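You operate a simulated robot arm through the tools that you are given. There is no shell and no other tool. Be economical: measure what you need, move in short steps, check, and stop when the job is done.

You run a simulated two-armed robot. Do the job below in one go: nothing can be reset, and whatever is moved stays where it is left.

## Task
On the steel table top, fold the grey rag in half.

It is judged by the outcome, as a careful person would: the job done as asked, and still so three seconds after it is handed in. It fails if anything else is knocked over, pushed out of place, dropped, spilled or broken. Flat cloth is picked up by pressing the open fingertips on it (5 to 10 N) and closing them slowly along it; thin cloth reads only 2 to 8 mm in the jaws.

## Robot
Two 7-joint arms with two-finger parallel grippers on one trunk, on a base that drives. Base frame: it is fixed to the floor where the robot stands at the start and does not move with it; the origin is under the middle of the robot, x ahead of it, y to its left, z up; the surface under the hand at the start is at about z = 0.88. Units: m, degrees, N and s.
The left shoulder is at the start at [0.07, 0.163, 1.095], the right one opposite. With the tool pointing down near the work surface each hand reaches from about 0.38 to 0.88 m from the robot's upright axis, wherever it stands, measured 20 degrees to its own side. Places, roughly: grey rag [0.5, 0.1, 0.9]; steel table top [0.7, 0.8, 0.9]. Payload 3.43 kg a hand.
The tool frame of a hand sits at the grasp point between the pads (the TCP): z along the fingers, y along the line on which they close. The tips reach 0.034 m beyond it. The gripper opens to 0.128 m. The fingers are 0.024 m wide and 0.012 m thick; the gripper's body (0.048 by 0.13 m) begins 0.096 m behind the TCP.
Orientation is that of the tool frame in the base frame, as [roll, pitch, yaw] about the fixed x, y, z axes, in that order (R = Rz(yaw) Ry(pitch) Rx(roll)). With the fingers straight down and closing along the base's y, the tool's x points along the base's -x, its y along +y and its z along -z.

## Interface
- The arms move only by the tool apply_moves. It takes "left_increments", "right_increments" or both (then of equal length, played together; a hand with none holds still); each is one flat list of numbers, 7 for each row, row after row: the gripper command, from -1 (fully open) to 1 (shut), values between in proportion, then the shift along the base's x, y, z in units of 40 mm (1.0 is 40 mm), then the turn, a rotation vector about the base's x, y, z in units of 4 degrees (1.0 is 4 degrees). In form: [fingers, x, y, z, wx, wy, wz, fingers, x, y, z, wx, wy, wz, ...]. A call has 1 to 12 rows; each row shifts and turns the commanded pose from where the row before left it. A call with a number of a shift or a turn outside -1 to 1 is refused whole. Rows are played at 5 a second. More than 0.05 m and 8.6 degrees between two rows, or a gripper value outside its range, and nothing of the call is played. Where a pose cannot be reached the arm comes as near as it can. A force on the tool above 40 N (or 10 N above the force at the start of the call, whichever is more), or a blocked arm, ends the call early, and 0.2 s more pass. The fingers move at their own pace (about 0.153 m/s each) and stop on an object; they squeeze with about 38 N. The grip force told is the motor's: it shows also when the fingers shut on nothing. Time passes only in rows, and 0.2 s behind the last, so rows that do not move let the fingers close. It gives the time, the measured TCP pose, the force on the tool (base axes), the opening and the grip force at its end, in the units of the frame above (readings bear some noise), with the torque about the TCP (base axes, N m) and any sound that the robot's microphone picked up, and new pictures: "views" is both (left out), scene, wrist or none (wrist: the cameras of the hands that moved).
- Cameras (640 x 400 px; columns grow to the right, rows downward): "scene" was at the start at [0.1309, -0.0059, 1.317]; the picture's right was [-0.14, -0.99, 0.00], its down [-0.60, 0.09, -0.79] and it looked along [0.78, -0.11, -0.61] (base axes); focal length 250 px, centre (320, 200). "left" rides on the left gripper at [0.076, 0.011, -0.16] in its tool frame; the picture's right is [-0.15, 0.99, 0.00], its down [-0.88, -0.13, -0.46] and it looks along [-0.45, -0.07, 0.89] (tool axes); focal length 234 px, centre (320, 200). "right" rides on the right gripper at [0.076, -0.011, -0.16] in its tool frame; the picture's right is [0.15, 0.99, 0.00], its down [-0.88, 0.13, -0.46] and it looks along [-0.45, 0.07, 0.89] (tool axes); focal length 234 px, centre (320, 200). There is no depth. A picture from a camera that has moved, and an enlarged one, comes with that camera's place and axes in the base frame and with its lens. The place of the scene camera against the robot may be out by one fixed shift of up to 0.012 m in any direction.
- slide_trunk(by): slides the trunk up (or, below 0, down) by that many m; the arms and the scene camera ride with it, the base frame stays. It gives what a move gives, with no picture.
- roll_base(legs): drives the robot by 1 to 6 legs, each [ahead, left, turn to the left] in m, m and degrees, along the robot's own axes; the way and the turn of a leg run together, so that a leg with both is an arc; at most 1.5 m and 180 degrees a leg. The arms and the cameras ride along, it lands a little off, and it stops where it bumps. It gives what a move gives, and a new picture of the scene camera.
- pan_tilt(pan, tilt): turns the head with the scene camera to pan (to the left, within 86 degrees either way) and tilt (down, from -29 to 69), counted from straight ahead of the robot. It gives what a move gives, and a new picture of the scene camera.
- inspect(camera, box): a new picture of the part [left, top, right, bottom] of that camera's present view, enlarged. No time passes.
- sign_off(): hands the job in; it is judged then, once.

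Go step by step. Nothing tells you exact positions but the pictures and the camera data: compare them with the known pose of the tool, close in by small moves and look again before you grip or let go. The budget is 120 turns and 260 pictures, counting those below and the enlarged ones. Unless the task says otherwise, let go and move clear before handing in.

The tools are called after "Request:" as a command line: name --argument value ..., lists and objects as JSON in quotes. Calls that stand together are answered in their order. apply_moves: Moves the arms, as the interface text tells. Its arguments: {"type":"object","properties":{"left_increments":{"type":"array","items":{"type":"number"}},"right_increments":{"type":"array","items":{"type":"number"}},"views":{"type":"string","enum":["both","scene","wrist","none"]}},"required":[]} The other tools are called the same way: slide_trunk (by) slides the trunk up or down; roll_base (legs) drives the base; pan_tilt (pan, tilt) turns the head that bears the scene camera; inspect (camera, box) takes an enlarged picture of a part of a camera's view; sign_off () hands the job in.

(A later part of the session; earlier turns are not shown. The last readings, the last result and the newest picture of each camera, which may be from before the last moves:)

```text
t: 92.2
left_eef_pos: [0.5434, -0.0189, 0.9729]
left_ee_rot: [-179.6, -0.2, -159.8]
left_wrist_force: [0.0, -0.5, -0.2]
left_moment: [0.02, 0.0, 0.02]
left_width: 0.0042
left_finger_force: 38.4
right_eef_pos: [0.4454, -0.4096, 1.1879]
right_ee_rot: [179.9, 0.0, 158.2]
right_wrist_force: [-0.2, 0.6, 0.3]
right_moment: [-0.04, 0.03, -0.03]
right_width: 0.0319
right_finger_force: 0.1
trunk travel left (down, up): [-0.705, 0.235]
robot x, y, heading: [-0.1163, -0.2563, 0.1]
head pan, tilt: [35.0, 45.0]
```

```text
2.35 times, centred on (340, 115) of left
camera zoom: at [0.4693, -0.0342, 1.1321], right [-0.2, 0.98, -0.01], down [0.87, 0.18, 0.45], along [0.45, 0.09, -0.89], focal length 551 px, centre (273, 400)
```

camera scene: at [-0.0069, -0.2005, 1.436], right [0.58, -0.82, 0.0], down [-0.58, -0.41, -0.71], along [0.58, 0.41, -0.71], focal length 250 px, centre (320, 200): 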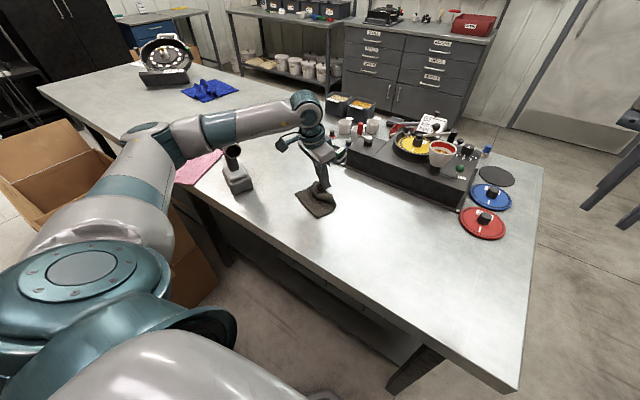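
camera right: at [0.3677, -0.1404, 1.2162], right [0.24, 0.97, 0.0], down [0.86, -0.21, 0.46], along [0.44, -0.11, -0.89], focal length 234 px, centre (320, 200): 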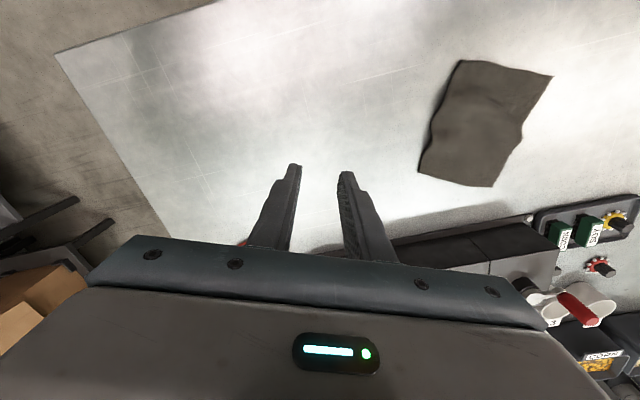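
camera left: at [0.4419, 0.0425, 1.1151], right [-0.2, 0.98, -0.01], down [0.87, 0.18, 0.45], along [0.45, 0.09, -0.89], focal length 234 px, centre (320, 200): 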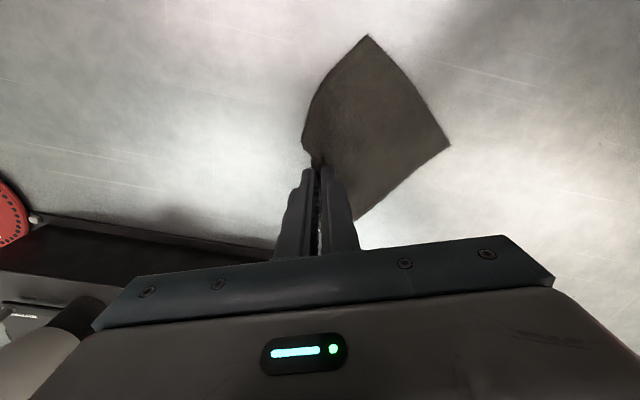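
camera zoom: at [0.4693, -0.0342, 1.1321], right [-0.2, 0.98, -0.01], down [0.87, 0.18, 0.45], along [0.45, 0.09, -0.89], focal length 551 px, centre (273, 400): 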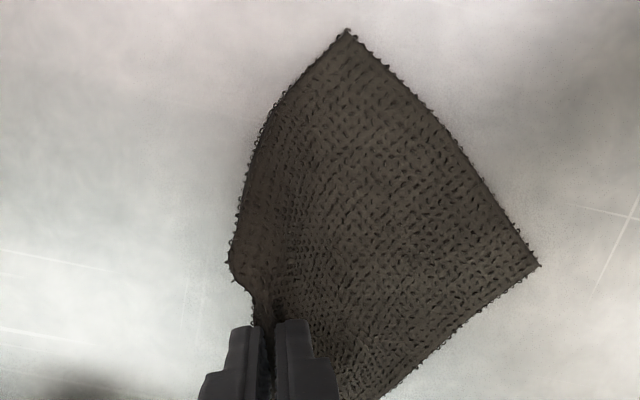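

Request:
apply_moves --left_increments '[1, 0.05, -0.1, -0.7, 0, 0, 0, 1, 0, -0.1, -0.5, 0, 0, 0, 1, 0, 0, -0.1, 0, 0, 0, 1, 0, 0, 0, 0, 0, 0, 0.7, 0, 0, 0, 0, 0, 0, 0.5, 0, 0, 0, 0, 0, 0, 0.5, 0, 0, 0.9, 0, 0, 0, 0.5, -0.7, 0.4, 0.9, 0, 0, 0, 0.5, -0.5, 0.5, 0.8, 0, 0, 0, 0.5, 0, 0.5, 0, 0, 0, 0, 0.5, 0, 0, 0, 0, 0, 0]' --views "wrist"

Request:
inspect --camera "scene" --box '[300, 120, 430, 240]'

```text
t: 94.5
left_eef_pos: [0.4997, 0.0283, 1.0257]
left_ee_rot: [-179.7, -0.1, -159.8]
left_wrist_force: [-0.9, 0.5, -0.1]
left_moment: [0.0, 0.03, 0.0]
left_width: 0.0319
left_finger_force: 0.0
right_eef_pos: [0.4444, -0.4102, 1.1868]
right_ee_rot: [-180.0, 0.0, 158.2]
right_wrist_force: [0.7, -0.9, -0.8]
right_moment: [0.02, -0.02, 0.02]
right_width: 0.0319
right_finger_force: 0.1
trunk travel left (down, up): [-0.705, 0.235]
robot x, y, heading: [-0.1237, -0.2534, 0.4]
head pan, tilt: [35.0, 45.0]
camera left: at [0.4242, 0.0133, 1.1843], right [-0.2, 0.98, -0.01], down [0.87, 0.18, 0.45], along [0.45, 0.09, -0.89], focal length 234 px, centre (320, 200)
```

left: 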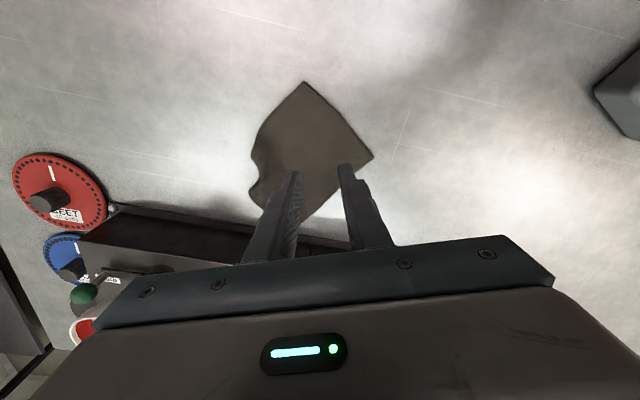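

```text
3.33 times, centred on (365, 180) of scene
camera zoom: at [-0.0079, -0.2, 1.4361], right [0.58, -0.82, 0.0], down [-0.58, -0.41, -0.71], along [0.58, 0.41, -0.71], focal length 834 px, centre (170, 267)
```

zoom: 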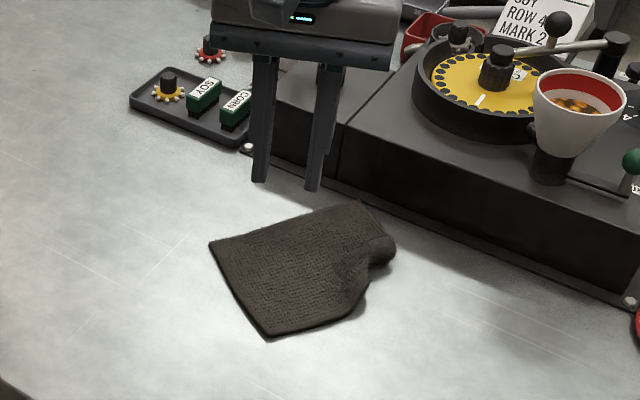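

Request:
apply_moves --left_increments '[0.5, 0.5, 0.6, 0.6, 0, 0, -1, 0.5, 0.5, 0.6, 0.4, 0, 0, -1, 0.5, 0, 0, 0, 0, 0, -1, 0.5, 0, 0, 0, 0, 0, -1, 0.5, 0, 0, 0, 0, 0, -1, 0.5, 0, 0, 0, 0, 0, -1]' --views "wrist"

Request:
inspect --camera "scene" --box '[335, 170, 395, 230]'

Request:
inspect --camera "left" --box '[180, 40, 380, 190]'

```text
t: 96.0
left_eef_pos: [0.5387, 0.0774, 1.0671]
left_ee_rot: [-179.9, -0.2, 176.0]
left_wrist_force: [-0.3, -0.1, -0.8]
left_moment: [-0.03, -0.01, 0.0]
left_width: 0.0319
left_finger_force: 0.0
right_eef_pos: [0.445, -0.4098, 1.1865]
right_ee_rot: [180.0, 0.0, 158.2]
right_wrist_force: [-0.4, 0.1, -0.1]
right_moment: [0.0, 0.02, 0.0]
right_width: 0.0316
right_finger_force: 0.0
trunk travel left (down, up): [-0.705, 0.235]
robot x, y, heading: [-0.1213, -0.2573, 0.3]
head pan, tilt: [35.0, 45.0]
camera left: at [0.4649, 0.0938, 1.2248], right [0.21, 0.98, -0.01], down [0.87, -0.19, 0.45], along [0.44, -0.1, -0.89], focal length 234 px, centre (320, 200)
```

left: 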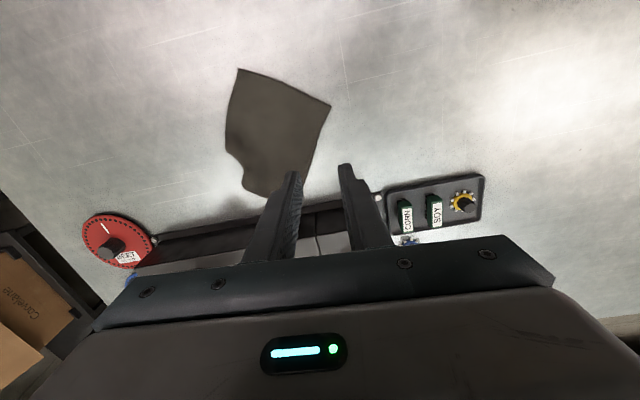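

```text
6.67 times, centred on (365, 200) of scene
camera zoom: at [-0.0077, -0.1998, 1.4361], right [0.58, -0.82, 0.0], down [-0.58, -0.41, -0.71], along [0.58, 0.41, -0.71], focal length 1667 px, centre (20, 200)
```

zoom: 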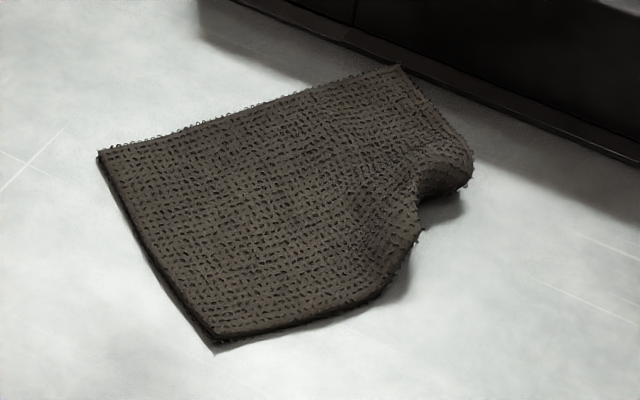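

```text
2.67 times, centred on (280, 115) of left
camera zoom: at [0.4649, 0.0938, 1.2248], right [0.21, 0.98, -0.01], down [0.87, -0.19, 0.45], along [0.44, -0.1, -0.89], focal length 624 px, centre (427, 427)
```

zoom: 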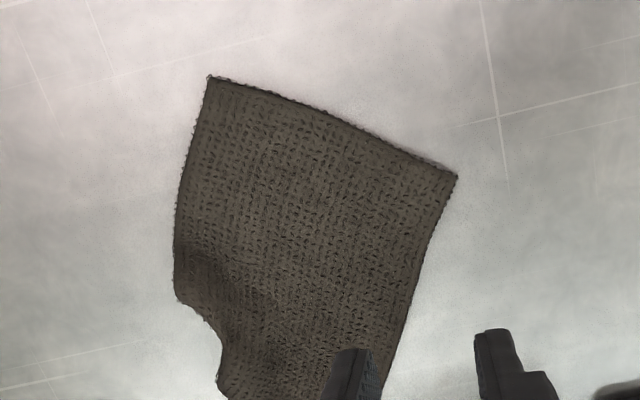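

Corner B is still curled under. A cleaner cure is to pick the rag up by the opposite corner D (0.4975, 0.101) so it hangs and straightens itself, then lay it down flat again.

Request:
apply_moves --left_increments '[0.3, -0.15, 0.03, 0, 0, 0, 0.92, 0.3, -0.15, 0.03, 0, 0, 0, 0.92, 0.3, -0.15, 0.03, 0, 0, 0, 0.92, 0.3, -0.15, 0.03, 0, 0, 0, 0.92, 0.3, -0.15, 0.03, -0.5, 0, 0, 0.92, 0.3, -0.15, 0.01, -0.8, 0, 0, 0.9, 0.3, 0, 0, -0.8, 0, 0, 0, 0.3, 0, 0, -0.5, 0, 0, 0, 0.3, 0, 0, 0, 0, 0, 0]' --views "wrist"

```text
t: 98.0
left_eef_pos: [0.5012, 0.0816, 0.9624]
left_ee_rot: [-179.7, -0.2, -162.0]
left_wrist_force: [0.1, -0.1, 0.6]
left_moment: [-0.01, 0.0, 0.0]
left_width: 0.0449
left_finger_force: 0.1
right_eef_pos: [0.4452, -0.4104, 1.1863]
right_ee_rot: [180.0, 0.0, 158.2]
right_wrist_force: [-0.8, -0.1, -0.4]
right_moment: [-0.02, 0.01, 0.03]
right_width: 0.0319
right_finger_force: 0.2
trunk travel left (down, up): [-0.705, 0.235]
robot x, y, heading: [-0.1184, -0.2549, 0.2]
head pan, tilt: [35.0, 45.0]
camera left: at [0.427, 0.0694, 1.121], right [-0.17, 0.99, -0.01], down [0.88, 0.15, 0.45], along [0.45, 0.07, -0.89], focal length 234 px, centre (320, 200)
```

left: 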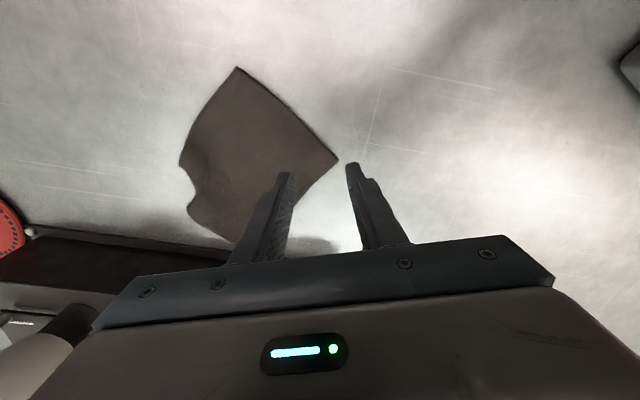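

Aligned with corner D. Down to contact and close.

Request:
apply_moves --left_increments '[0.3, 0, 0, -0.7, 0, 0, 0, 0.3, 0, 0, -0.36, 0, 0, 0, 0.3, 0, 0, -0.06, 0, 0, 0, 0.3, 0, 0, 0, 0, 0, 0]' --views "none"

```text
t: 99.0
left_eef_pos: [0.5026, 0.0828, 0.9178]
left_ee_rot: [-179.7, -0.2, -161.9]
left_wrist_force: [0.0, -0.7, 2.7]
left_moment: [-0.03, -0.03, 0.06]
left_width: 0.0445
left_finger_force: 0.0
right_eef_pos: [0.4457, -0.4104, 1.1863]
right_ee_rot: [180.0, 0.0, 158.2]
right_wrist_force: [0.7, 0.4, 0.3]
right_moment: [0.06, 0.01, -0.01]
right_width: 0.032
right_finger_force: 0.0
trunk travel left (down, up): [-0.705, 0.235]
robot x, y, heading: [-0.1159, -0.2545, 0.1]
head pan, tilt: [35.0, 45.0]
```

Request:
apply_moves --left_increments '[0.3, 0, 0, -0.03, 0, 0, 0, 0.4, 0, 0, 0, 0, 0, 0, 0.5, 0, 0, 0, 0, 0, 0, 0.6, 0, 0, 0, 0, 0, 0, 0.7, 0, 0, 0, 0, 0, 0, 0.8, 0, 0, 0, 0, 0, 0, 0.9, 0, 0, 0, 0, 0, 0, 1, 0, 0, 0, 0, 0, 0, 1, 0, 0, 0, 0, 0, 0, 1, 0, 0, 0.6, 0, 0, 0, 1, 0, 0, 0.9, 0, 0, 0, 1, 0, 0, 0, 0, 0, 0]' --views "wrist"

```text
t: 101.5
left_eef_pos: [0.5009, 0.084, 0.9761]
left_ee_rot: [-179.7, -0.3, -162.0]
left_wrist_force: [-0.7, 0.7, -0.2]
left_moment: [-0.03, 0.04, -0.01]
left_width: 0.004
left_finger_force: 38.0
right_eef_pos: [0.4454, -0.4122, 1.1871]
right_ee_rot: [-180.0, 0.1, 158.2]
right_wrist_force: [0.5, 0.2, -0.9]
right_moment: [0.01, 0.03, 0.07]
right_width: 0.0319
right_finger_force: 0.1
trunk travel left (down, up): [-0.705, 0.235]
robot x, y, heading: [-0.1203, -0.2493, 0.1]
head pan, tilt: [35.0, 45.0]
camera left: at [0.427, 0.0715, 1.1348], right [-0.17, 0.99, -0.01], down [0.88, 0.15, 0.45], along [0.45, 0.07, -0.89], focal length 234 px, centre (320, 200)
```

left: 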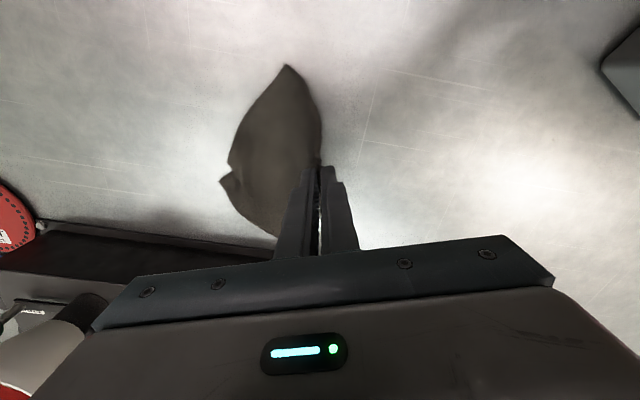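

Request:
apply_moves --left_increments '[1, -0.1, 0, 0.9, 0, 0, 0, 1, -0.15, 0, 0.9, 0, 0, 0, 1, -0.2, 0, 0.9, 0, 0, 0, 1, -0.2, 0, 0.9, 0, 0, 0, 1, -0.2, 0, 0.7, 0, 0, 0, 1, 0, 0, 0, 0, 0, 0, 1, 0, 0, 0, 0, 0, 0]' --views "scene"

Request:
inspect --camera "scene" --box '[270, 60, 400, 220]'

```text
t: 103.2
left_eef_pos: [0.4683, 0.0823, 1.146]
left_ee_rot: [-179.7, -0.1, -161.9]
left_wrist_force: [-0.8, 0.1, -0.6]
left_moment: [-0.01, -0.01, -0.01]
left_width: 0.004
left_finger_force: 38.2
right_eef_pos: [0.4456, -0.4102, 1.1865]
right_ee_rot: [-180.0, 0.0, 158.2]
right_wrist_force: [-0.3, 0.3, -0.1]
right_moment: [-0.04, 0.0, 0.01]
right_width: 0.0319
right_finger_force: 0.1
trunk travel left (down, up): [-0.705, 0.235]
robot x, y, heading: [-0.1186, -0.2494, 0.2]
head pan, tilt: [35.0, 45.0]
camera scene: at [-0.0078, -0.1999, 1.4361], right [0.58, -0.82, 0.0], down [-0.58, -0.41, -0.71], along [0.58, 0.41, -0.71], focal length 250 px, centre (320, 200)
```

scene: 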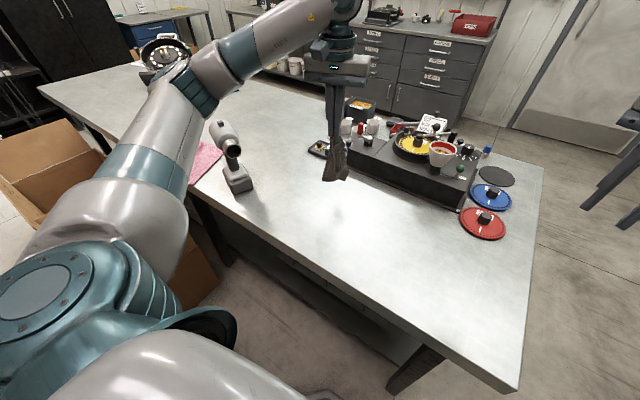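

```text
2.50 times, centred on (335, 140) of scene
camera zoom: at [-0.0078, -0.1999, 1.4361], right [0.58, -0.82, 0.0], down [-0.58, -0.41, -0.71], along [0.58, 0.41, -0.71], focal length 625 px, centre (282, 350)
```

zoom: 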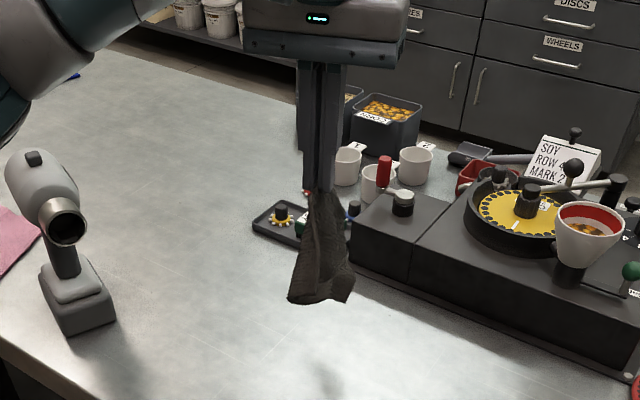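

Request:
inspect --camera "scene" --box '[315, 130, 365, 190]'

```text
6.67 times, centred on (340, 160) of scene
camera zoom: at [-0.0078, -0.1999, 1.4361], right [0.58, -0.82, 0.0], down [-0.58, -0.41, -0.71], along [0.58, 0.41, -0.71], focal length 1667 px, centre (187, 467)
```

zoom: 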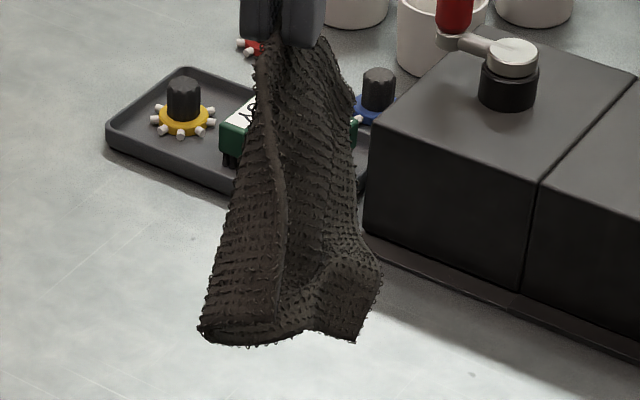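

The corner flap is partly open. I'll give the rag a few shakes in the air and look again.

Request:
apply_moves --left_increments '[1, 0, 0, 1, 0, 0, 0, 1, 0, 0, -1, 0, 0, 0, 1, 0, 0, 1, 0, 0, 0, 1, 0, 0, -1, 0, 0, 0, 1, -0.5, 0.9, 0, 0, 0, 0, 1, 0.5, -0.9, 0, 0, 0, 0, 1, -0.5, 0.9, 0, 0, 0, 0, 1, 0.5, -0.9, 0, 0, 0, 0, 1, 0, 0, 0, 0, 0, 0, 1, 0, 0, 0, 0, 0, 0]' --views "none"

Request:
inspect --camera "scene" --box '[315, 130, 365, 190]'

```text
t: 105.3
left_eef_pos: [0.4666, 0.0846, 1.15]
left_ee_rot: [-179.7, -0.2, -161.9]
left_wrist_force: [-0.2, 0.2, 0.6]
left_moment: [-0.01, -0.02, 0.01]
left_width: 0.0039
left_finger_force: 38.0
right_eef_pos: [0.4438, -0.4083, 1.1873]
right_ee_rot: [-179.8, 0.1, 158.3]
right_wrist_force: [-0.5, 0.3, -0.1]
right_moment: [0.02, 0.0, 0.0]
right_width: 0.0318
right_finger_force: 0.0
trunk travel left (down, up): [-0.705, 0.235]
robot x, y, heading: [-0.1174, -0.2511, -0.1]
head pan, tilt: [35.0, 45.0]
```

```text
6.67 times, centred on (340, 160) of scene
camera zoom: at [-0.0091, -0.1979, 1.4361], right [0.58, -0.82, 0.0], down [-0.58, -0.41, -0.71], along [0.58, 0.41, -0.71], focal length 1667 px, centre (187, 467)
```

zoom: 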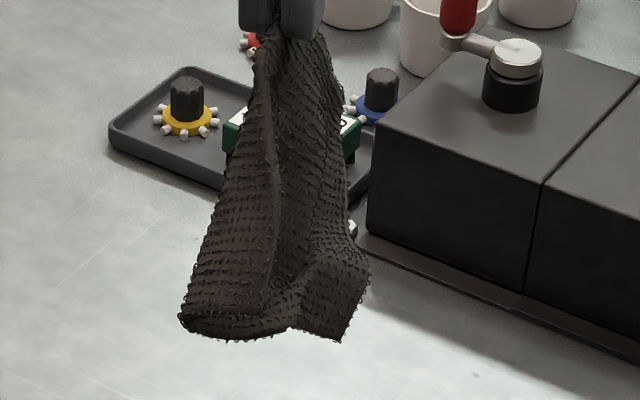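

The flap faces to the right (toward the camera). If I lay the rag down toward the right it will lie upside down with the flapped corner on top, where it is easy to open. Doing that now.

Request:
apply_moves --left_increments '[1, 0, 0, -0.8, 0, 0, 0, 1, 0, 0, -0.8, 0, 0, 0, 1, 0, -0.1, -0.7, 0, 0, 0, 1, 0, -0.5, -0.4, 0, 0, 0, 1, 0, -0.8, -0.5, 0, 0, 0, 1, 0, -0.9, -0.7, 0, 0, 0, 1, 0, -0.9, -0.8, 0, 0, 0, 1, 0, -0.7, -0.7, 0, 0, 0, 1, 0, -0.3, -0.2, 0, 0, 0, 1, 0, 0, 0, 0, 0, 0]' --views "wrist"

Request:
inspect --camera "scene" --box '[290, 120, 430, 250]'

```text
t: 107.5
left_eef_pos: [0.4687, -0.0831, 0.9233]
left_ee_rot: [-179.7, -0.2, -161.9]
left_wrist_force: [-0.7, 0.0, 0.3]
left_moment: [-0.03, -0.03, 0.03]
left_width: 0.0038
left_finger_force: 38.0
right_eef_pos: [0.4447, -0.4107, 1.186]
right_ee_rot: [-180.0, -0.1, 158.3]
right_wrist_force: [0.0, -0.1, 0.3]
right_moment: [0.01, 0.01, 0.02]
right_width: 0.0321
right_finger_force: 0.1
trunk travel left (down, up): [-0.705, 0.235]
robot x, y, heading: [-0.1177, -0.2538, 0.3]
head pan, tilt: [35.0, 45.0]
camera left: at [0.394, -0.0974, 1.082], right [-0.17, 0.99, -0.01], down [0.88, 0.15, 0.45], along [0.45, 0.07, -0.89], focal length 234 px, centre (320, 200)
```

left: 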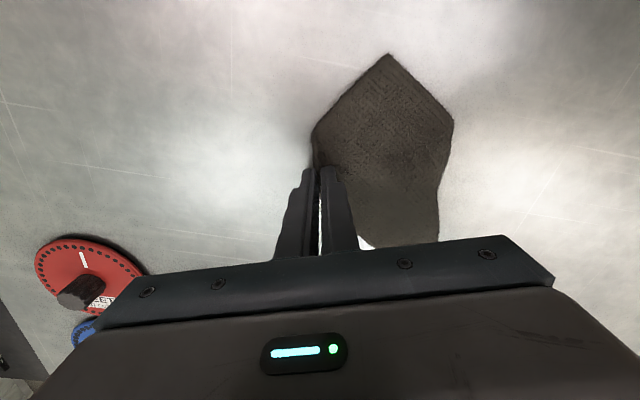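

```text
3.08 times, centred on (360, 185) of scene
camera zoom: at [-0.0078, -0.1996, 1.4361], right [0.58, -0.82, 0.0], down [-0.58, -0.41, -0.71], along [0.58, 0.41, -0.71], focal length 769 px, centre (197, 246)
```

zoom: 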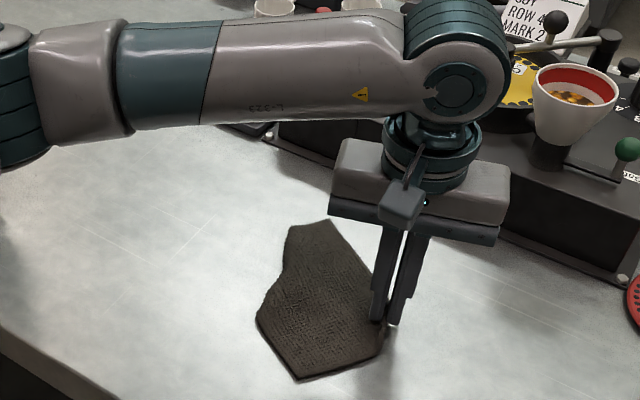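

Request:
apply_moves --left_increments '[1, 0, 0, -0.12, 0, 0, 0, 0.8, 0, 0, 0, 0, 0, 0, 0.6, 0, 0, 0, 0, 0, 0, 0.4, 0, 0, 0, 0, 0, 0, 0.4, 0, 0, 0.8, 0, 0, 0, 0.4, 0.6, 0, 0.9, 0, 0, 0, 0.4, 0.8, 0.1, 0.9, 0, 0, 0, 0.4, 0.5, 0.4, 0.9, 0, 0, 0, 0.4, 0, 0, 0, 0, 0, 0]' --views "wrist"

Request:
inspect --camera "left" --box '[220, 10, 440, 180]'

Request:
inspect --camera "scene" --box '[320, 170, 410, 250]'

```text
t: 109.5
left_eef_pos: [0.5447, -0.066, 1.0604]
left_ee_rot: [-179.6, -0.2, -162.0]
left_wrist_force: [-0.3, -0.4, -0.4]
left_moment: [0.03, -0.03, 0.01]
left_width: 0.0385
left_finger_force: 0.1
right_eef_pos: [0.4459, -0.4098, 1.1873]
right_ee_rot: [-179.9, 0.0, 158.3]
right_wrist_force: [0.1, 0.2, 0.7]
right_moment: [0.03, 0.01, 0.05]
right_width: 0.0321
right_finger_force: 0.0
trunk travel left (down, up): [-0.705, 0.235]
robot x, y, heading: [-0.1207, -0.2531, 0.2]
head pan, tilt: [35.0, 45.0]
camera left: at [0.4697, -0.0787, 1.2173], right [-0.17, 0.99, -0.01], down [0.88, 0.15, 0.45], along [0.45, 0.07, -0.89], focal length 234 px, centre (320, 200)
```

left: 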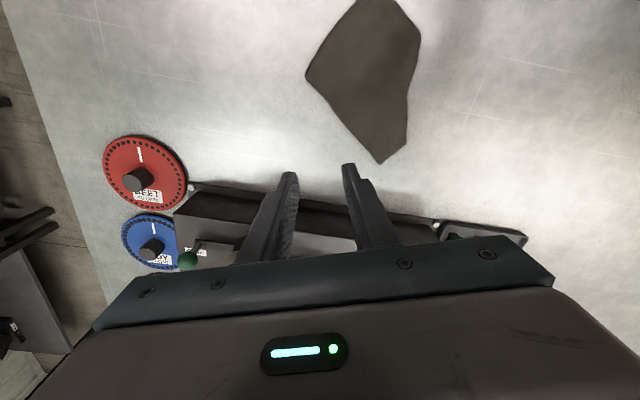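

```text
2.35 times, centred on (330, 95) of left
camera zoom: at [0.4697, -0.0787, 1.2173], right [-0.17, 0.99, -0.01], down [0.88, 0.15, 0.45], along [0.45, 0.07, -0.89], focal length 551 px, centre (296, 447)
```

zoom: 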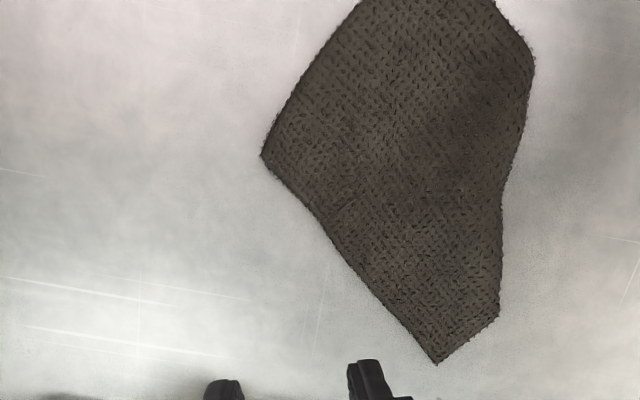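

```text
5.00 times, centred on (365, 210) of scene
camera zoom: at [-0.0074, -0.1999, 1.436], right [0.58, -0.82, 0.0], down [-0.58, -0.41, -0.71], along [0.58, 0.41, -0.71], focal length 1250 px, centre (95, 150)
```

zoom: 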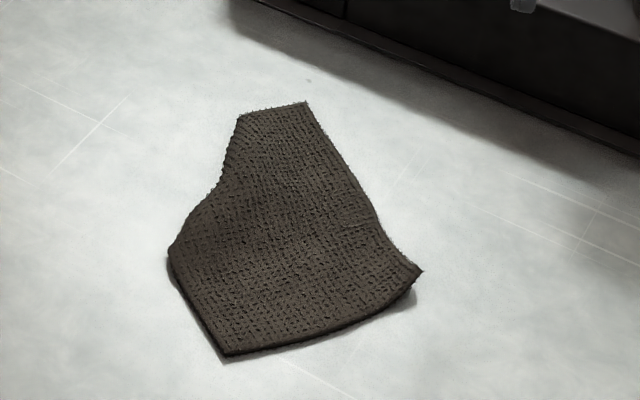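

The rag is now upside down, with corner B still tucked beneath (crease from about (0.525, 0.053) to (0.403, 0.03)). I'll grip D again and draw the rag away from B along the table, so friction rolls the tucked corner out.

Request:
apply_moves --left_increments '[0.3, -0.64, -0.14, 0, 0, 0, 0, 0.3, -0.64, -0.14, -0.6, 0, 0, 0, 0.3, -0.64, -0.14, -0.9, 0, 0, 0, 0.3, 0, 0, -0.9, 0, 0, 0, 0.3, 0, 0, -0.8, 0, 0, 0, 0.3, 0, 0, -0.35, 0, 0, 0, 0.3, 0, 0, 0, 0, 0, 0]' --views "wrist"

```text
t: 111.2
left_eef_pos: [0.4686, -0.0816, 0.9178]
left_ee_rot: [-179.6, 0.1, -161.9]
left_wrist_force: [0.7, 1.0, 13.3]
left_moment: [0.39, 0.11, -0.04]
left_width: 0.0451
left_finger_force: 0.1
right_eef_pos: [0.4442, -0.4096, 1.1876]
right_ee_rot: [-180.0, -0.1, 158.3]
right_wrist_force: [-0.3, 0.5, -0.3]
right_moment: [0.02, 0.01, -0.03]
right_width: 0.032
right_finger_force: 0.0
trunk travel left (down, up): [-0.705, 0.235]
robot x, y, heading: [-0.1206, -0.2543, -0.0]
head pan, tilt: [35.0, 45.0]
camera left: at [0.3928, -0.0951, 1.0753], right [-0.17, 0.99, -0.01], down [0.88, 0.15, 0.46], along [0.45, 0.07, -0.89], focal length 234 px, centre (320, 200)
```

left: 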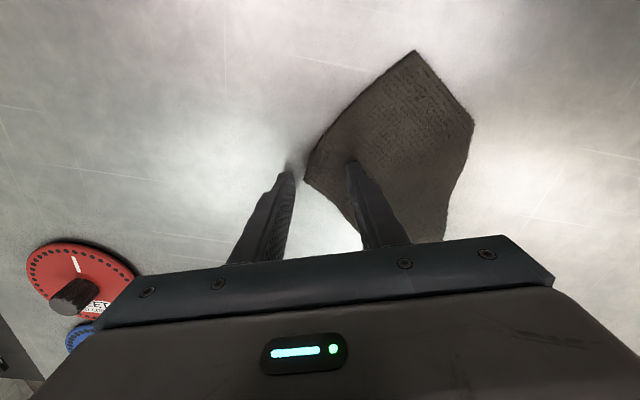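

Request:
apply_moves --left_increments '[0.4, 0, 0, 0, 0, 0, 0, 0.5, 0, 0, 0, 0, 0, 0, 0.6, 0, 0, 0, 0, 0, 0, 0.7, 0, 0, 0, 0, 0, 0, 0.8, 0, 0, 0, 0, 0, 0, 0.9, 0, 0, 0, 0, 0, 0, 1, 0, 0, 0, 0, 0, 0, 1, 0, 0, 0, 0, 0, 0, 1, 0, 0, 0.3, 0, 0, 0, 1, 0, -0.4, 0.2, 0, 0, 0, 1, 0, -0.5, 0, 0, 0, 0, 1, 0, -0.5, 0, 0, 0, 0]' --views "wrist"

Request:
apply_moves --left_increments '[1, 0, -0.5, 0, 0, 0, 0, 1, 0, -0.5, 0, 0, 0, 0, 1, 0, -0.5, 0, 0, 0, 0, 1, 0, -0.5, 0, 0, 0, 0, 1, 0, 0, 0, 0, 0, 0]' --views "wrist"

Request:
inspect --camera "scene" --box '[320, 150, 460, 270]'

```text
t: 113.8
left_eef_pos: [0.4686, -0.1374, 0.9358]
left_ee_rot: [-179.7, -0.2, -161.9]
left_wrist_force: [-0.2, -0.5, -0.7]
left_moment: [-0.02, -0.03, -0.04]
left_width: 0.0028
left_finger_force: 37.9
right_eef_pos: [0.4452, -0.4102, 1.1863]
right_ee_rot: [179.9, 0.0, 158.2]
right_wrist_force: [-0.5, 0.6, -0.1]
right_moment: [-0.01, -0.01, 0.02]
right_width: 0.0321
right_finger_force: 0.1
trunk travel left (down, up): [-0.705, 0.235]
robot x, y, heading: [-0.1203, -0.2548, 0.5]
head pan, tilt: [35.0, 45.0]
camera left: at [0.3936, -0.1512, 1.0948], right [-0.17, 0.99, 0.0], down [0.88, 0.15, 0.45], along [0.45, 0.07, -0.89], focal length 234 px, centre (320, 200)
```

left: 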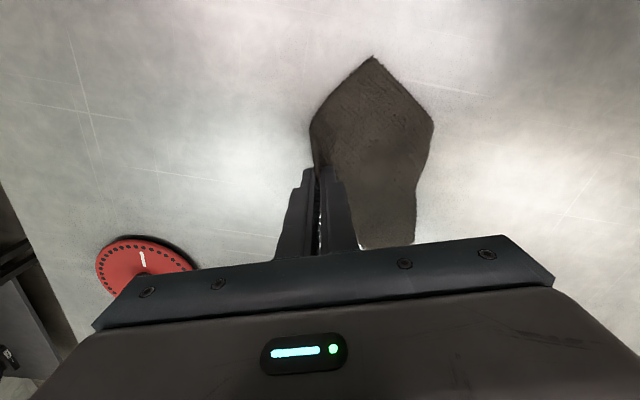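

```text
t: 115.0
left_eef_pos: [0.4675, -0.2179, 0.9374]
left_ee_rot: [-179.6, -0.2, -161.9]
left_wrist_force: [-0.5, 0.5, 0.5]
left_moment: [0.0, -0.01, -0.05]
left_width: 0.0026
left_finger_force: 37.6
right_eef_pos: [0.4448, -0.4095, 1.186]
right_ee_rot: [179.9, 0.0, 158.1]
right_wrist_force: [-0.8, 0.2, 0.2]
right_moment: [-0.02, -0.03, -0.02]
right_width: 0.0321
right_finger_force: 0.1
trunk travel left (down, up): [-0.705, 0.235]
robot x, y, heading: [-0.1213, -0.2518, 0.1]
head pan, tilt: [35.0, 45.0]
camera left: at [0.3932, -0.2298, 1.0961], right [-0.17, 0.99, -0.01], down [0.88, 0.15, 0.45], along [0.45, 0.07, -0.89], focal length 234 px, centre (320, 200)
```

left: 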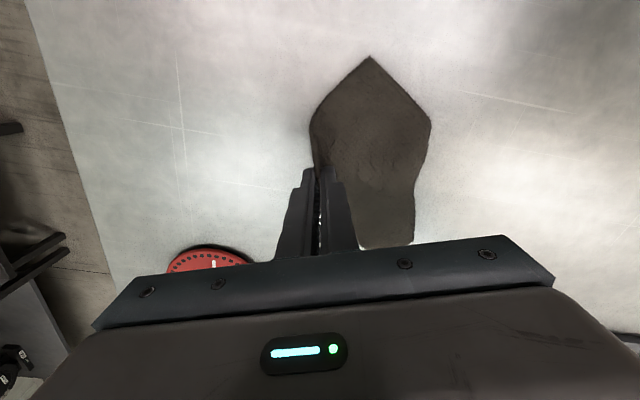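

```text
3.33 times, centred on (390, 210) of scene
camera zoom: at [-0.0079, -0.1991, 1.4361], right [0.58, -0.82, 0.0], down [-0.58, -0.41, -0.71], along [0.58, 0.41, -0.71], focal length 834 px, centre (87, 167)
```

zoom: 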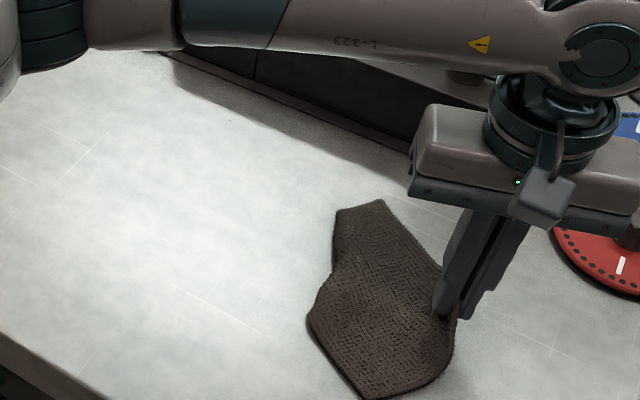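

Dragging doesn't help, but I see what went wrong before: I lowered it too far before moving sideways, which tucked the corner. I'll hang it again and lay it properly on an arc.

Request:
apply_moves --left_increments '[1, 0, 0, 1, 0, 0, 0, 1, 0, 0, 1, 0, 0, 0, 1, 0, 0, 1, 0, 0, 0, 1, 0, 0, 1, 0, 0, 0, 1, 0.2, 0.8, 0.8, 0, 0, 0, 1, 0.2, 0.95, 0.3, 0, 0, 0, 1, 0.2, 0.95, 0.3, 0, 0, 0, 1, 0.2, 0.95, 0, 0, 0, 0, 1, 0.2, 0.95, 0, 0, 0, 0, 1, 0.2, 0.95, 0, 0, 0, 0, 1, 0.2, 0.95, 0, 0, 0, 0, 1, 0.16, 0.45, 0, 0, 0, 0]' --views "none"

Request:
apply_moves --left_increments '[1, 0, 0, 0, 0, 0, 0, 1, 0, 0, 0, 0, 0, 0, 1, 0, 0, 0, 0, 0, 0]' --views "scene"

Request:
inspect --camera "scene" --box '[300, 90, 400, 200]'

```text
t: 117.5
left_eef_pos: [0.532, 0.0625, 1.1535]
left_ee_rot: [-179.6, -0.2, -161.9]
left_wrist_force: [0.3, 0.5, -0.2]
left_moment: [-0.01, 0.01, -0.01]
left_width: 0.003
left_finger_force: 37.6
right_eef_pos: [0.4451, -0.411, 1.1869]
right_ee_rot: [-179.9, 0.1, 158.2]
right_wrist_force: [0.7, -0.9, 0.0]
right_moment: [-0.01, 0.01, -0.01]
right_width: 0.032
right_finger_force: 0.1
trunk travel left (down, up): [-0.705, 0.235]
robot x, y, heading: [-0.119, -0.2537, 0.4]
head pan, tilt: [35.0, 45.0]
```

```text
t: 118.3
left_eef_pos: [0.5317, 0.0617, 1.1551]
left_ee_rot: [-179.7, -0.2, -161.9]
left_wrist_force: [0.4, -0.3, 0.4]
left_moment: [-0.01, -0.04, 0.01]
left_width: 0.0028
left_finger_force: 37.1
right_eef_pos: [0.4448, -0.4107, 1.1875]
right_ee_rot: [180.0, 0.0, 158.1]
right_wrist_force: [0.5, 0.3, 1.0]
right_moment: [0.0, 0.01, -0.01]
right_width: 0.032
right_finger_force: 0.0
trunk travel left (down, up): [-0.705, 0.235]
robot x, y, heading: [-0.1208, -0.252, -0.2]
head pan, tilt: [35.0, 45.0]
camera scene: at [-0.0078, -0.1998, 1.4361], right [0.58, -0.82, 0.0], down [-0.58, -0.41, -0.71], along [0.58, 0.41, -0.71], focal length 250 px, centre (320, 200)
```

scene: 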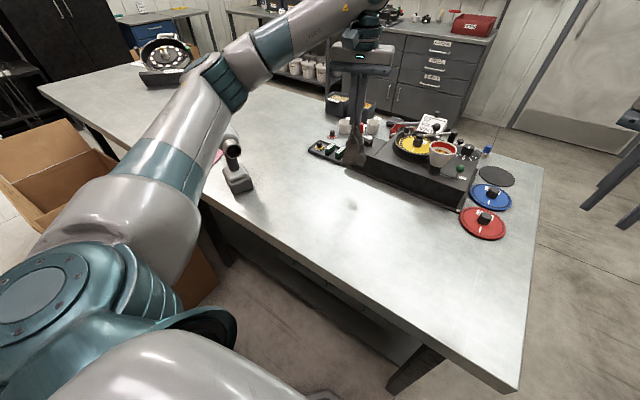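

```text
3.64 times, centred on (350, 145) of scene
camera zoom: at [-0.0078, -0.1998, 1.4361], right [0.58, -0.82, 0.0], down [-0.58, -0.41, -0.71], along [0.58, 0.41, -0.71], focal length 909 px, centre (211, 400)
```

zoom: 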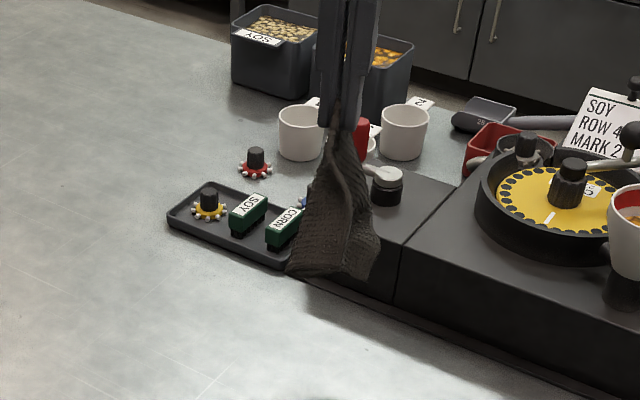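

Request:
inspect --camera "scene" --box '[340, 120, 375, 172]'

Request:
inspect --camera "left" --box '[240, 60, 400, 200]'

```text
7.69 times, centred on (358, 146) of scene
camera zoom: at [-0.0078, -0.1998, 1.4361], right [0.58, -0.82, 0.0], down [-0.58, -0.41, -0.71], along [0.58, 0.41, -0.71], focal length 1924 px, centre (32, 615)
```

zoom: 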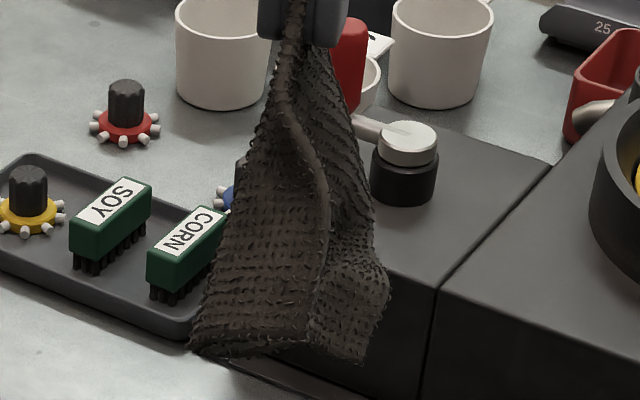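

```text
2.86 times, centred on (320, 130) of left
camera zoom: at [0.457, 0.0483, 1.3126], right [-0.17, 0.99, -0.01], down [0.88, 0.15, 0.45], along [0.45, 0.07, -0.89], focal length 669 px, centre (320, 400)
```

zoom: 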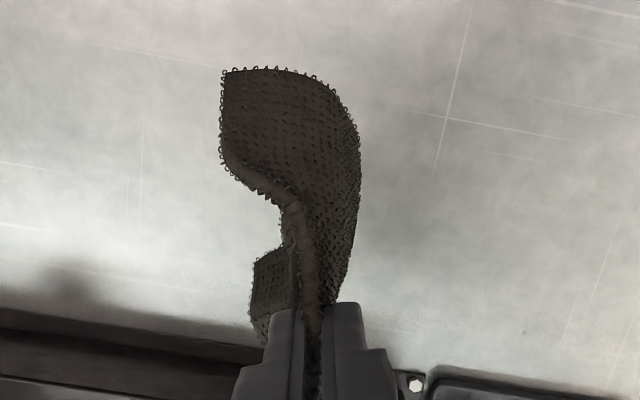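

The corner stays folded even when hanging. I'll lay the rag on an arc toward the robot's right, then lift the corner's crease and lay it outward-then-inward so the tip trails out.

Request:
apply_moves --left_increments '[1, 0, 0, -0.9, 0, 0, 0, 1, 0, 0, -0.9, 0, 0, 0, 1, 0, 0, -0.8, 0, 0, 0, 1, -0.56, -0.67, -0.12, 0, 0, 0, 1, -0.52, -0.62, -0.33, 0, 0, 0, 1, -0.44, -0.53, -0.55, 0, 0, 0, 1, -0.35, -0.42, -0.69, 0, 0, 0, 1, -0.21, -0.25, -0.81, 0, 0, 0, 1, -0.32, -0.38, -0.6, 0, 0, 0, 1, -0.2, -0.25, -0.2, 0, 0, 0, 1, 0, 0, 0, 0, 0, 0]' --views "wrist"

Request:
inspect --camera "scene" --box '[310, 140, 420, 260]'

```text
t: 120.8
left_eef_pos: [0.4262, -0.064, 0.9172]
left_ee_rot: [-179.5, 0.1, -161.8]
left_wrist_force: [4.3, 2.2, 24.5]
left_moment: [0.28, -0.32, 0.03]
left_width: 0.0028
left_finger_force: 38.0
right_eef_pos: [0.4437, -0.4113, 1.1861]
right_ee_rot: [180.0, 0.1, 158.3]
right_wrist_force: [-0.3, -0.9, -0.2]
right_moment: [0.03, 0.02, 0.01]
right_width: 0.0321
right_finger_force: 0.1
trunk travel left (down, up): [-0.705, 0.235]
robot x, y, heading: [-0.121, -0.2522, 0.3]
head pan, tilt: [35.0, 45.0]
camera left: at [0.3502, -0.0774, 1.0759], right [-0.17, 0.99, -0.01], down [0.88, 0.15, 0.46], along [0.45, 0.07, -0.89], focal length 234 px, centre (320, 200)
```

left: 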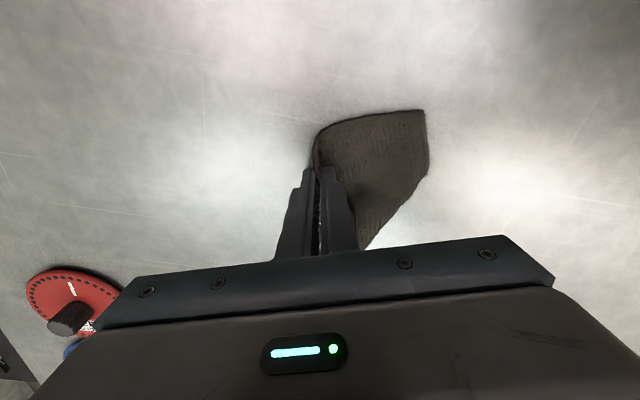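

```text
3.33 times, centred on (365, 200) of scene
camera zoom: at [-0.0095, -0.2003, 1.4367], right [0.58, -0.82, 0.0], down [-0.58, -0.41, -0.71], along [0.58, 0.41, -0.71], focal length 834 px, centre (170, 200)
```

zoom: 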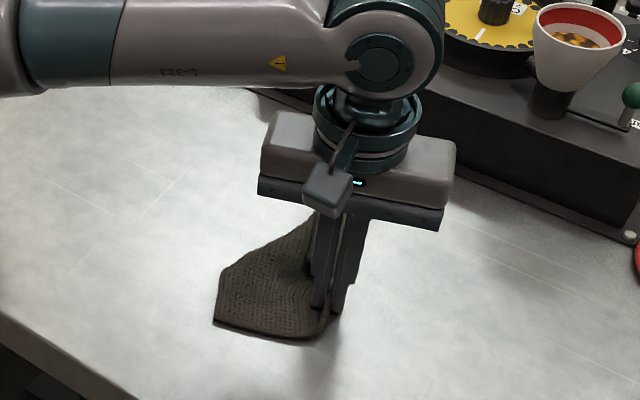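

Laid down. I'll release by opening a little and move aside to view it.

Request:
apply_moves --left_increments '[1, 0, 0, 0.05, 0, 0, 0, 0.8, 0, 0, 0, 0, 0, 0, 0.6, 0, 0, 0, 0, 0, 0, 0.4, 0, 0, 0, 0, 0, 0, 0.4, 0, 0, 0.8, 0, 0, 0, 0.4, 0.6, 0, 0.9, 0, 0, 0, 0.4, 0.9, 0.1, 0.9, 0, 0, 0, 0.4, 0.9, 0.4, 0.9, 0, 0, 0, 0.4, 0.5, 0.5, 0, 0, 0, 0, 0.4, 0, 0, 0, 0, 0, 0]' --views "wrist"

Request:
inspect --camera "left" --box '[220, 0, 440, 180]'

Request:
inspect --camera "scene" --box '[320, 170, 400, 250]'

```text
refused: row 7 steps farther than a row can; nothing moved
```

```text
2.22 times, centred on (330, 90) of left
camera zoom: at [0.3502, -0.0774, 1.0759], right [-0.17, 0.99, -0.01], down [0.88, 0.15, 0.46], along [0.45, 0.07, -0.89], focal length 520 px, centre (298, 444)
```

zoom: 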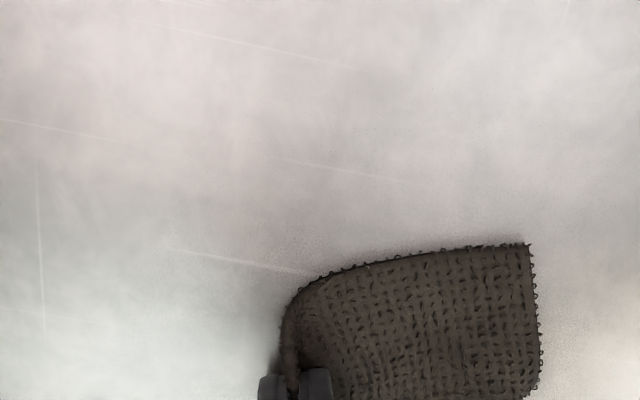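

```text
5.00 times, centred on (360, 210) of scene
camera zoom: at [-0.0095, -0.2003, 1.4367], right [0.58, -0.82, 0.0], down [-0.58, -0.41, -0.71], along [0.58, 0.41, -0.71], focal length 1250 px, centre (120, 150)
```

zoom: 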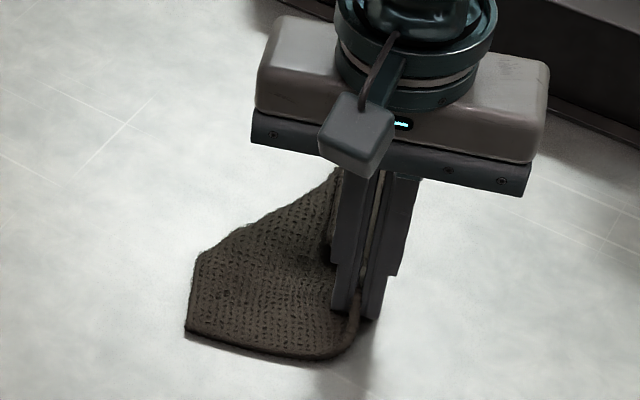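

Request:
apply_moves --left_increments '[1, 0, 0, 0.05, 0, 0, 0, 0.8, 0, 0, 0, 0, 0, 0, 0.6, 0, 0, 0, 0, 0, 0, 0.4, 0, 0, 0, 0, 0, 0, 0.4, 0, 0, 0.8, 0, 0, 0, 0.4, 0.6, 0, 0.9, 0, 0, 0, 0.4, 0.8, 0.1, 0.7, 0, 0, 0, 0.4, 0.8, 0.4, 0.7, 0, 0, 0, 0.4, 0.7, 0.5, 0.3, 0, 0, 0, 0.4, 0, 0, 0, 0, 0, 0]' --views "wrist"

Request:
inspect --camera "left" --box '[200, 0, 440, 180]'

Request:
inspect --camera "scene" --box '[310, 160, 400, 250]'

```text
t: 123.0
left_eef_pos: [0.545, -0.0257, 1.0548]
left_ee_rot: [-179.6, -0.3, -161.8]
left_wrist_force: [0.2, 0.2, 0.4]
left_moment: [-0.03, 0.01, 0.02]
left_width: 0.0382
left_finger_force: 0.0
right_eef_pos: [0.445, -0.4105, 1.1868]
right_ee_rot: [-179.9, 0.1, 158.2]
right_wrist_force: [0.0, 0.3, -0.3]
right_moment: [-0.01, 0.02, 0.02]
right_width: 0.0321
right_finger_force: 0.0
trunk travel left (down, up): [-0.705, 0.235]
robot x, y, heading: [-0.1204, -0.2539, 0.2]
head pan, tilt: [35.0, 45.0]
camera left: at [0.4698, -0.0384, 1.213], right [-0.17, 0.99, -0.01], down [0.88, 0.15, 0.45], along [0.45, 0.07, -0.89], focal length 234 px, centre (320, 200)
```

left: 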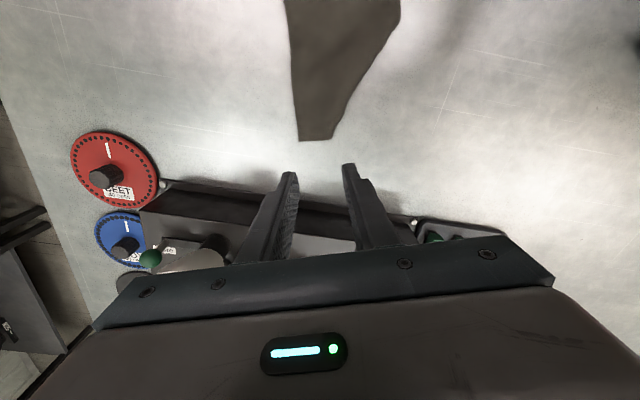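

```text
2.22 times, centred on (320, 90) of left
camera zoom: at [0.4698, -0.0384, 1.213], right [-0.17, 0.99, -0.01], down [0.88, 0.15, 0.45], along [0.45, 0.07, -0.89], focal length 520 px, centre (320, 444)
```

zoom: 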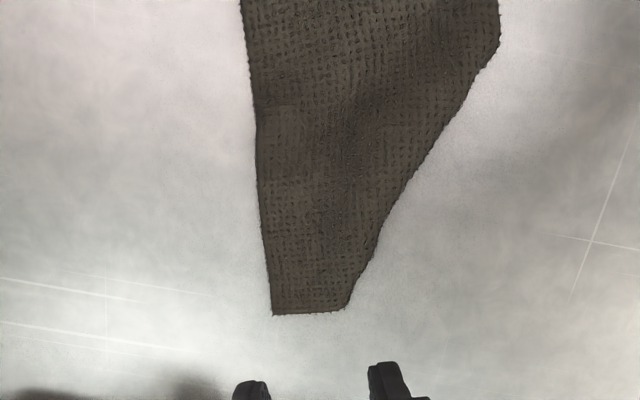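

```text
4.44 times, centred on (355, 205) of scene
camera zoom: at [-0.0079, -0.1999, 1.4361], right [0.58, -0.82, 0.0], down [-0.58, -0.41, -0.71], along [0.58, 0.41, -0.71], focal length 1111 px, centre (164, 178)
```

zoom: 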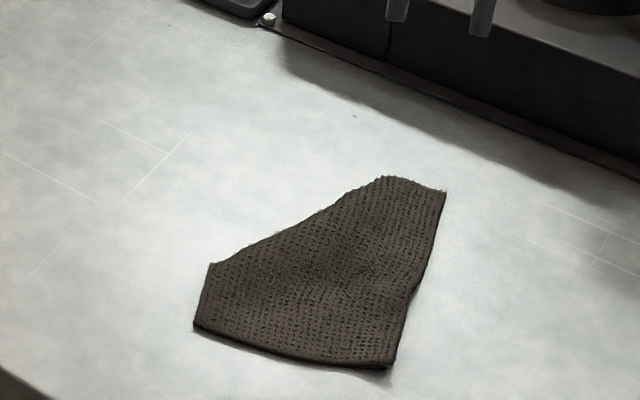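

Now the rag lies flat with corner B tucked under along a line from (0.539, -0.013) to (0.395, 0.039); D is at (0.399, -0.092). Turning the whole sheet over that line, by carrying D across it, will leave the rag fully open. I'm going to D with the fingers closing across that line.

Request:
apply_moves --left_increments '[0.3, -0.34, -0.12, 0, 0, 0, -1, 0.3, -0.34, -0.12, 0, 0, 0, -1, 0.3, -0.34, -0.12, 0, 0, 0, -1, 0.3, -0.34, -0.12, 0, 0, 0, -1, 0.3, -0.34, -0.12, 0, 0, 0, -1, 0.3, -0.34, -0.12, 0, 0, 0, -1, 0.3, -0.34, -0.12, 0, 0, 0, -1, 0.3, -0.34, -0.12, 0, 0, 0, -1, 0.3, -0.34, -0.12, -0.5, 0, 0, -1, 0.3, -0.34, -0.12, -0.8, 0, 0, -1, 0.3, 0, 0, -0.9, 0, 0, 0, 0.3, 0, 0, 0, 0, 0, 0]' --views "wrist"

```text
t: 125.5
left_eef_pos: [0.4064, -0.0706, 0.9656]
left_ee_rot: [-179.7, -0.1, 158.1]
left_wrist_force: [0.0, -0.5, -0.3]
left_moment: [0.0, 0.01, -0.01]
left_width: 0.0446
left_finger_force: 0.0
right_eef_pos: [0.4451, -0.4112, 1.1859]
right_ee_rot: [179.9, 0.0, 158.2]
right_wrist_force: [0.0, -0.7, -1.2]
right_moment: [-0.01, -0.03, -0.01]
right_width: 0.032
right_finger_force: 0.1
trunk travel left (down, up): [-0.705, 0.235]
robot x, y, heading: [-0.1212, -0.2513, 0.2]
head pan, tilt: [35.0, 45.0]
camera left: at [0.3418, -0.0328, 1.1244], right [0.51, 0.86, -0.01], down [0.77, -0.45, 0.45], along [0.39, -0.23, -0.89], focal length 234 px, centre (320, 200)
```

left: 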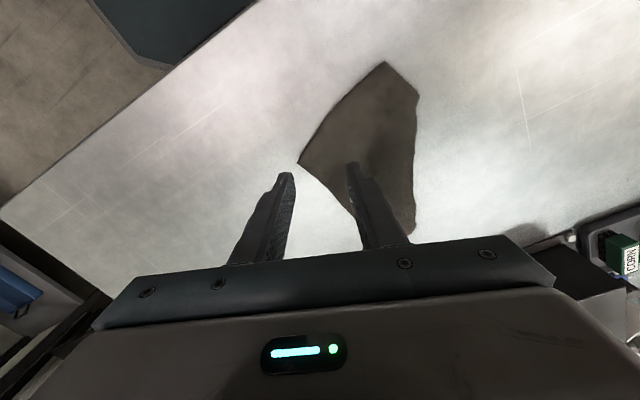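

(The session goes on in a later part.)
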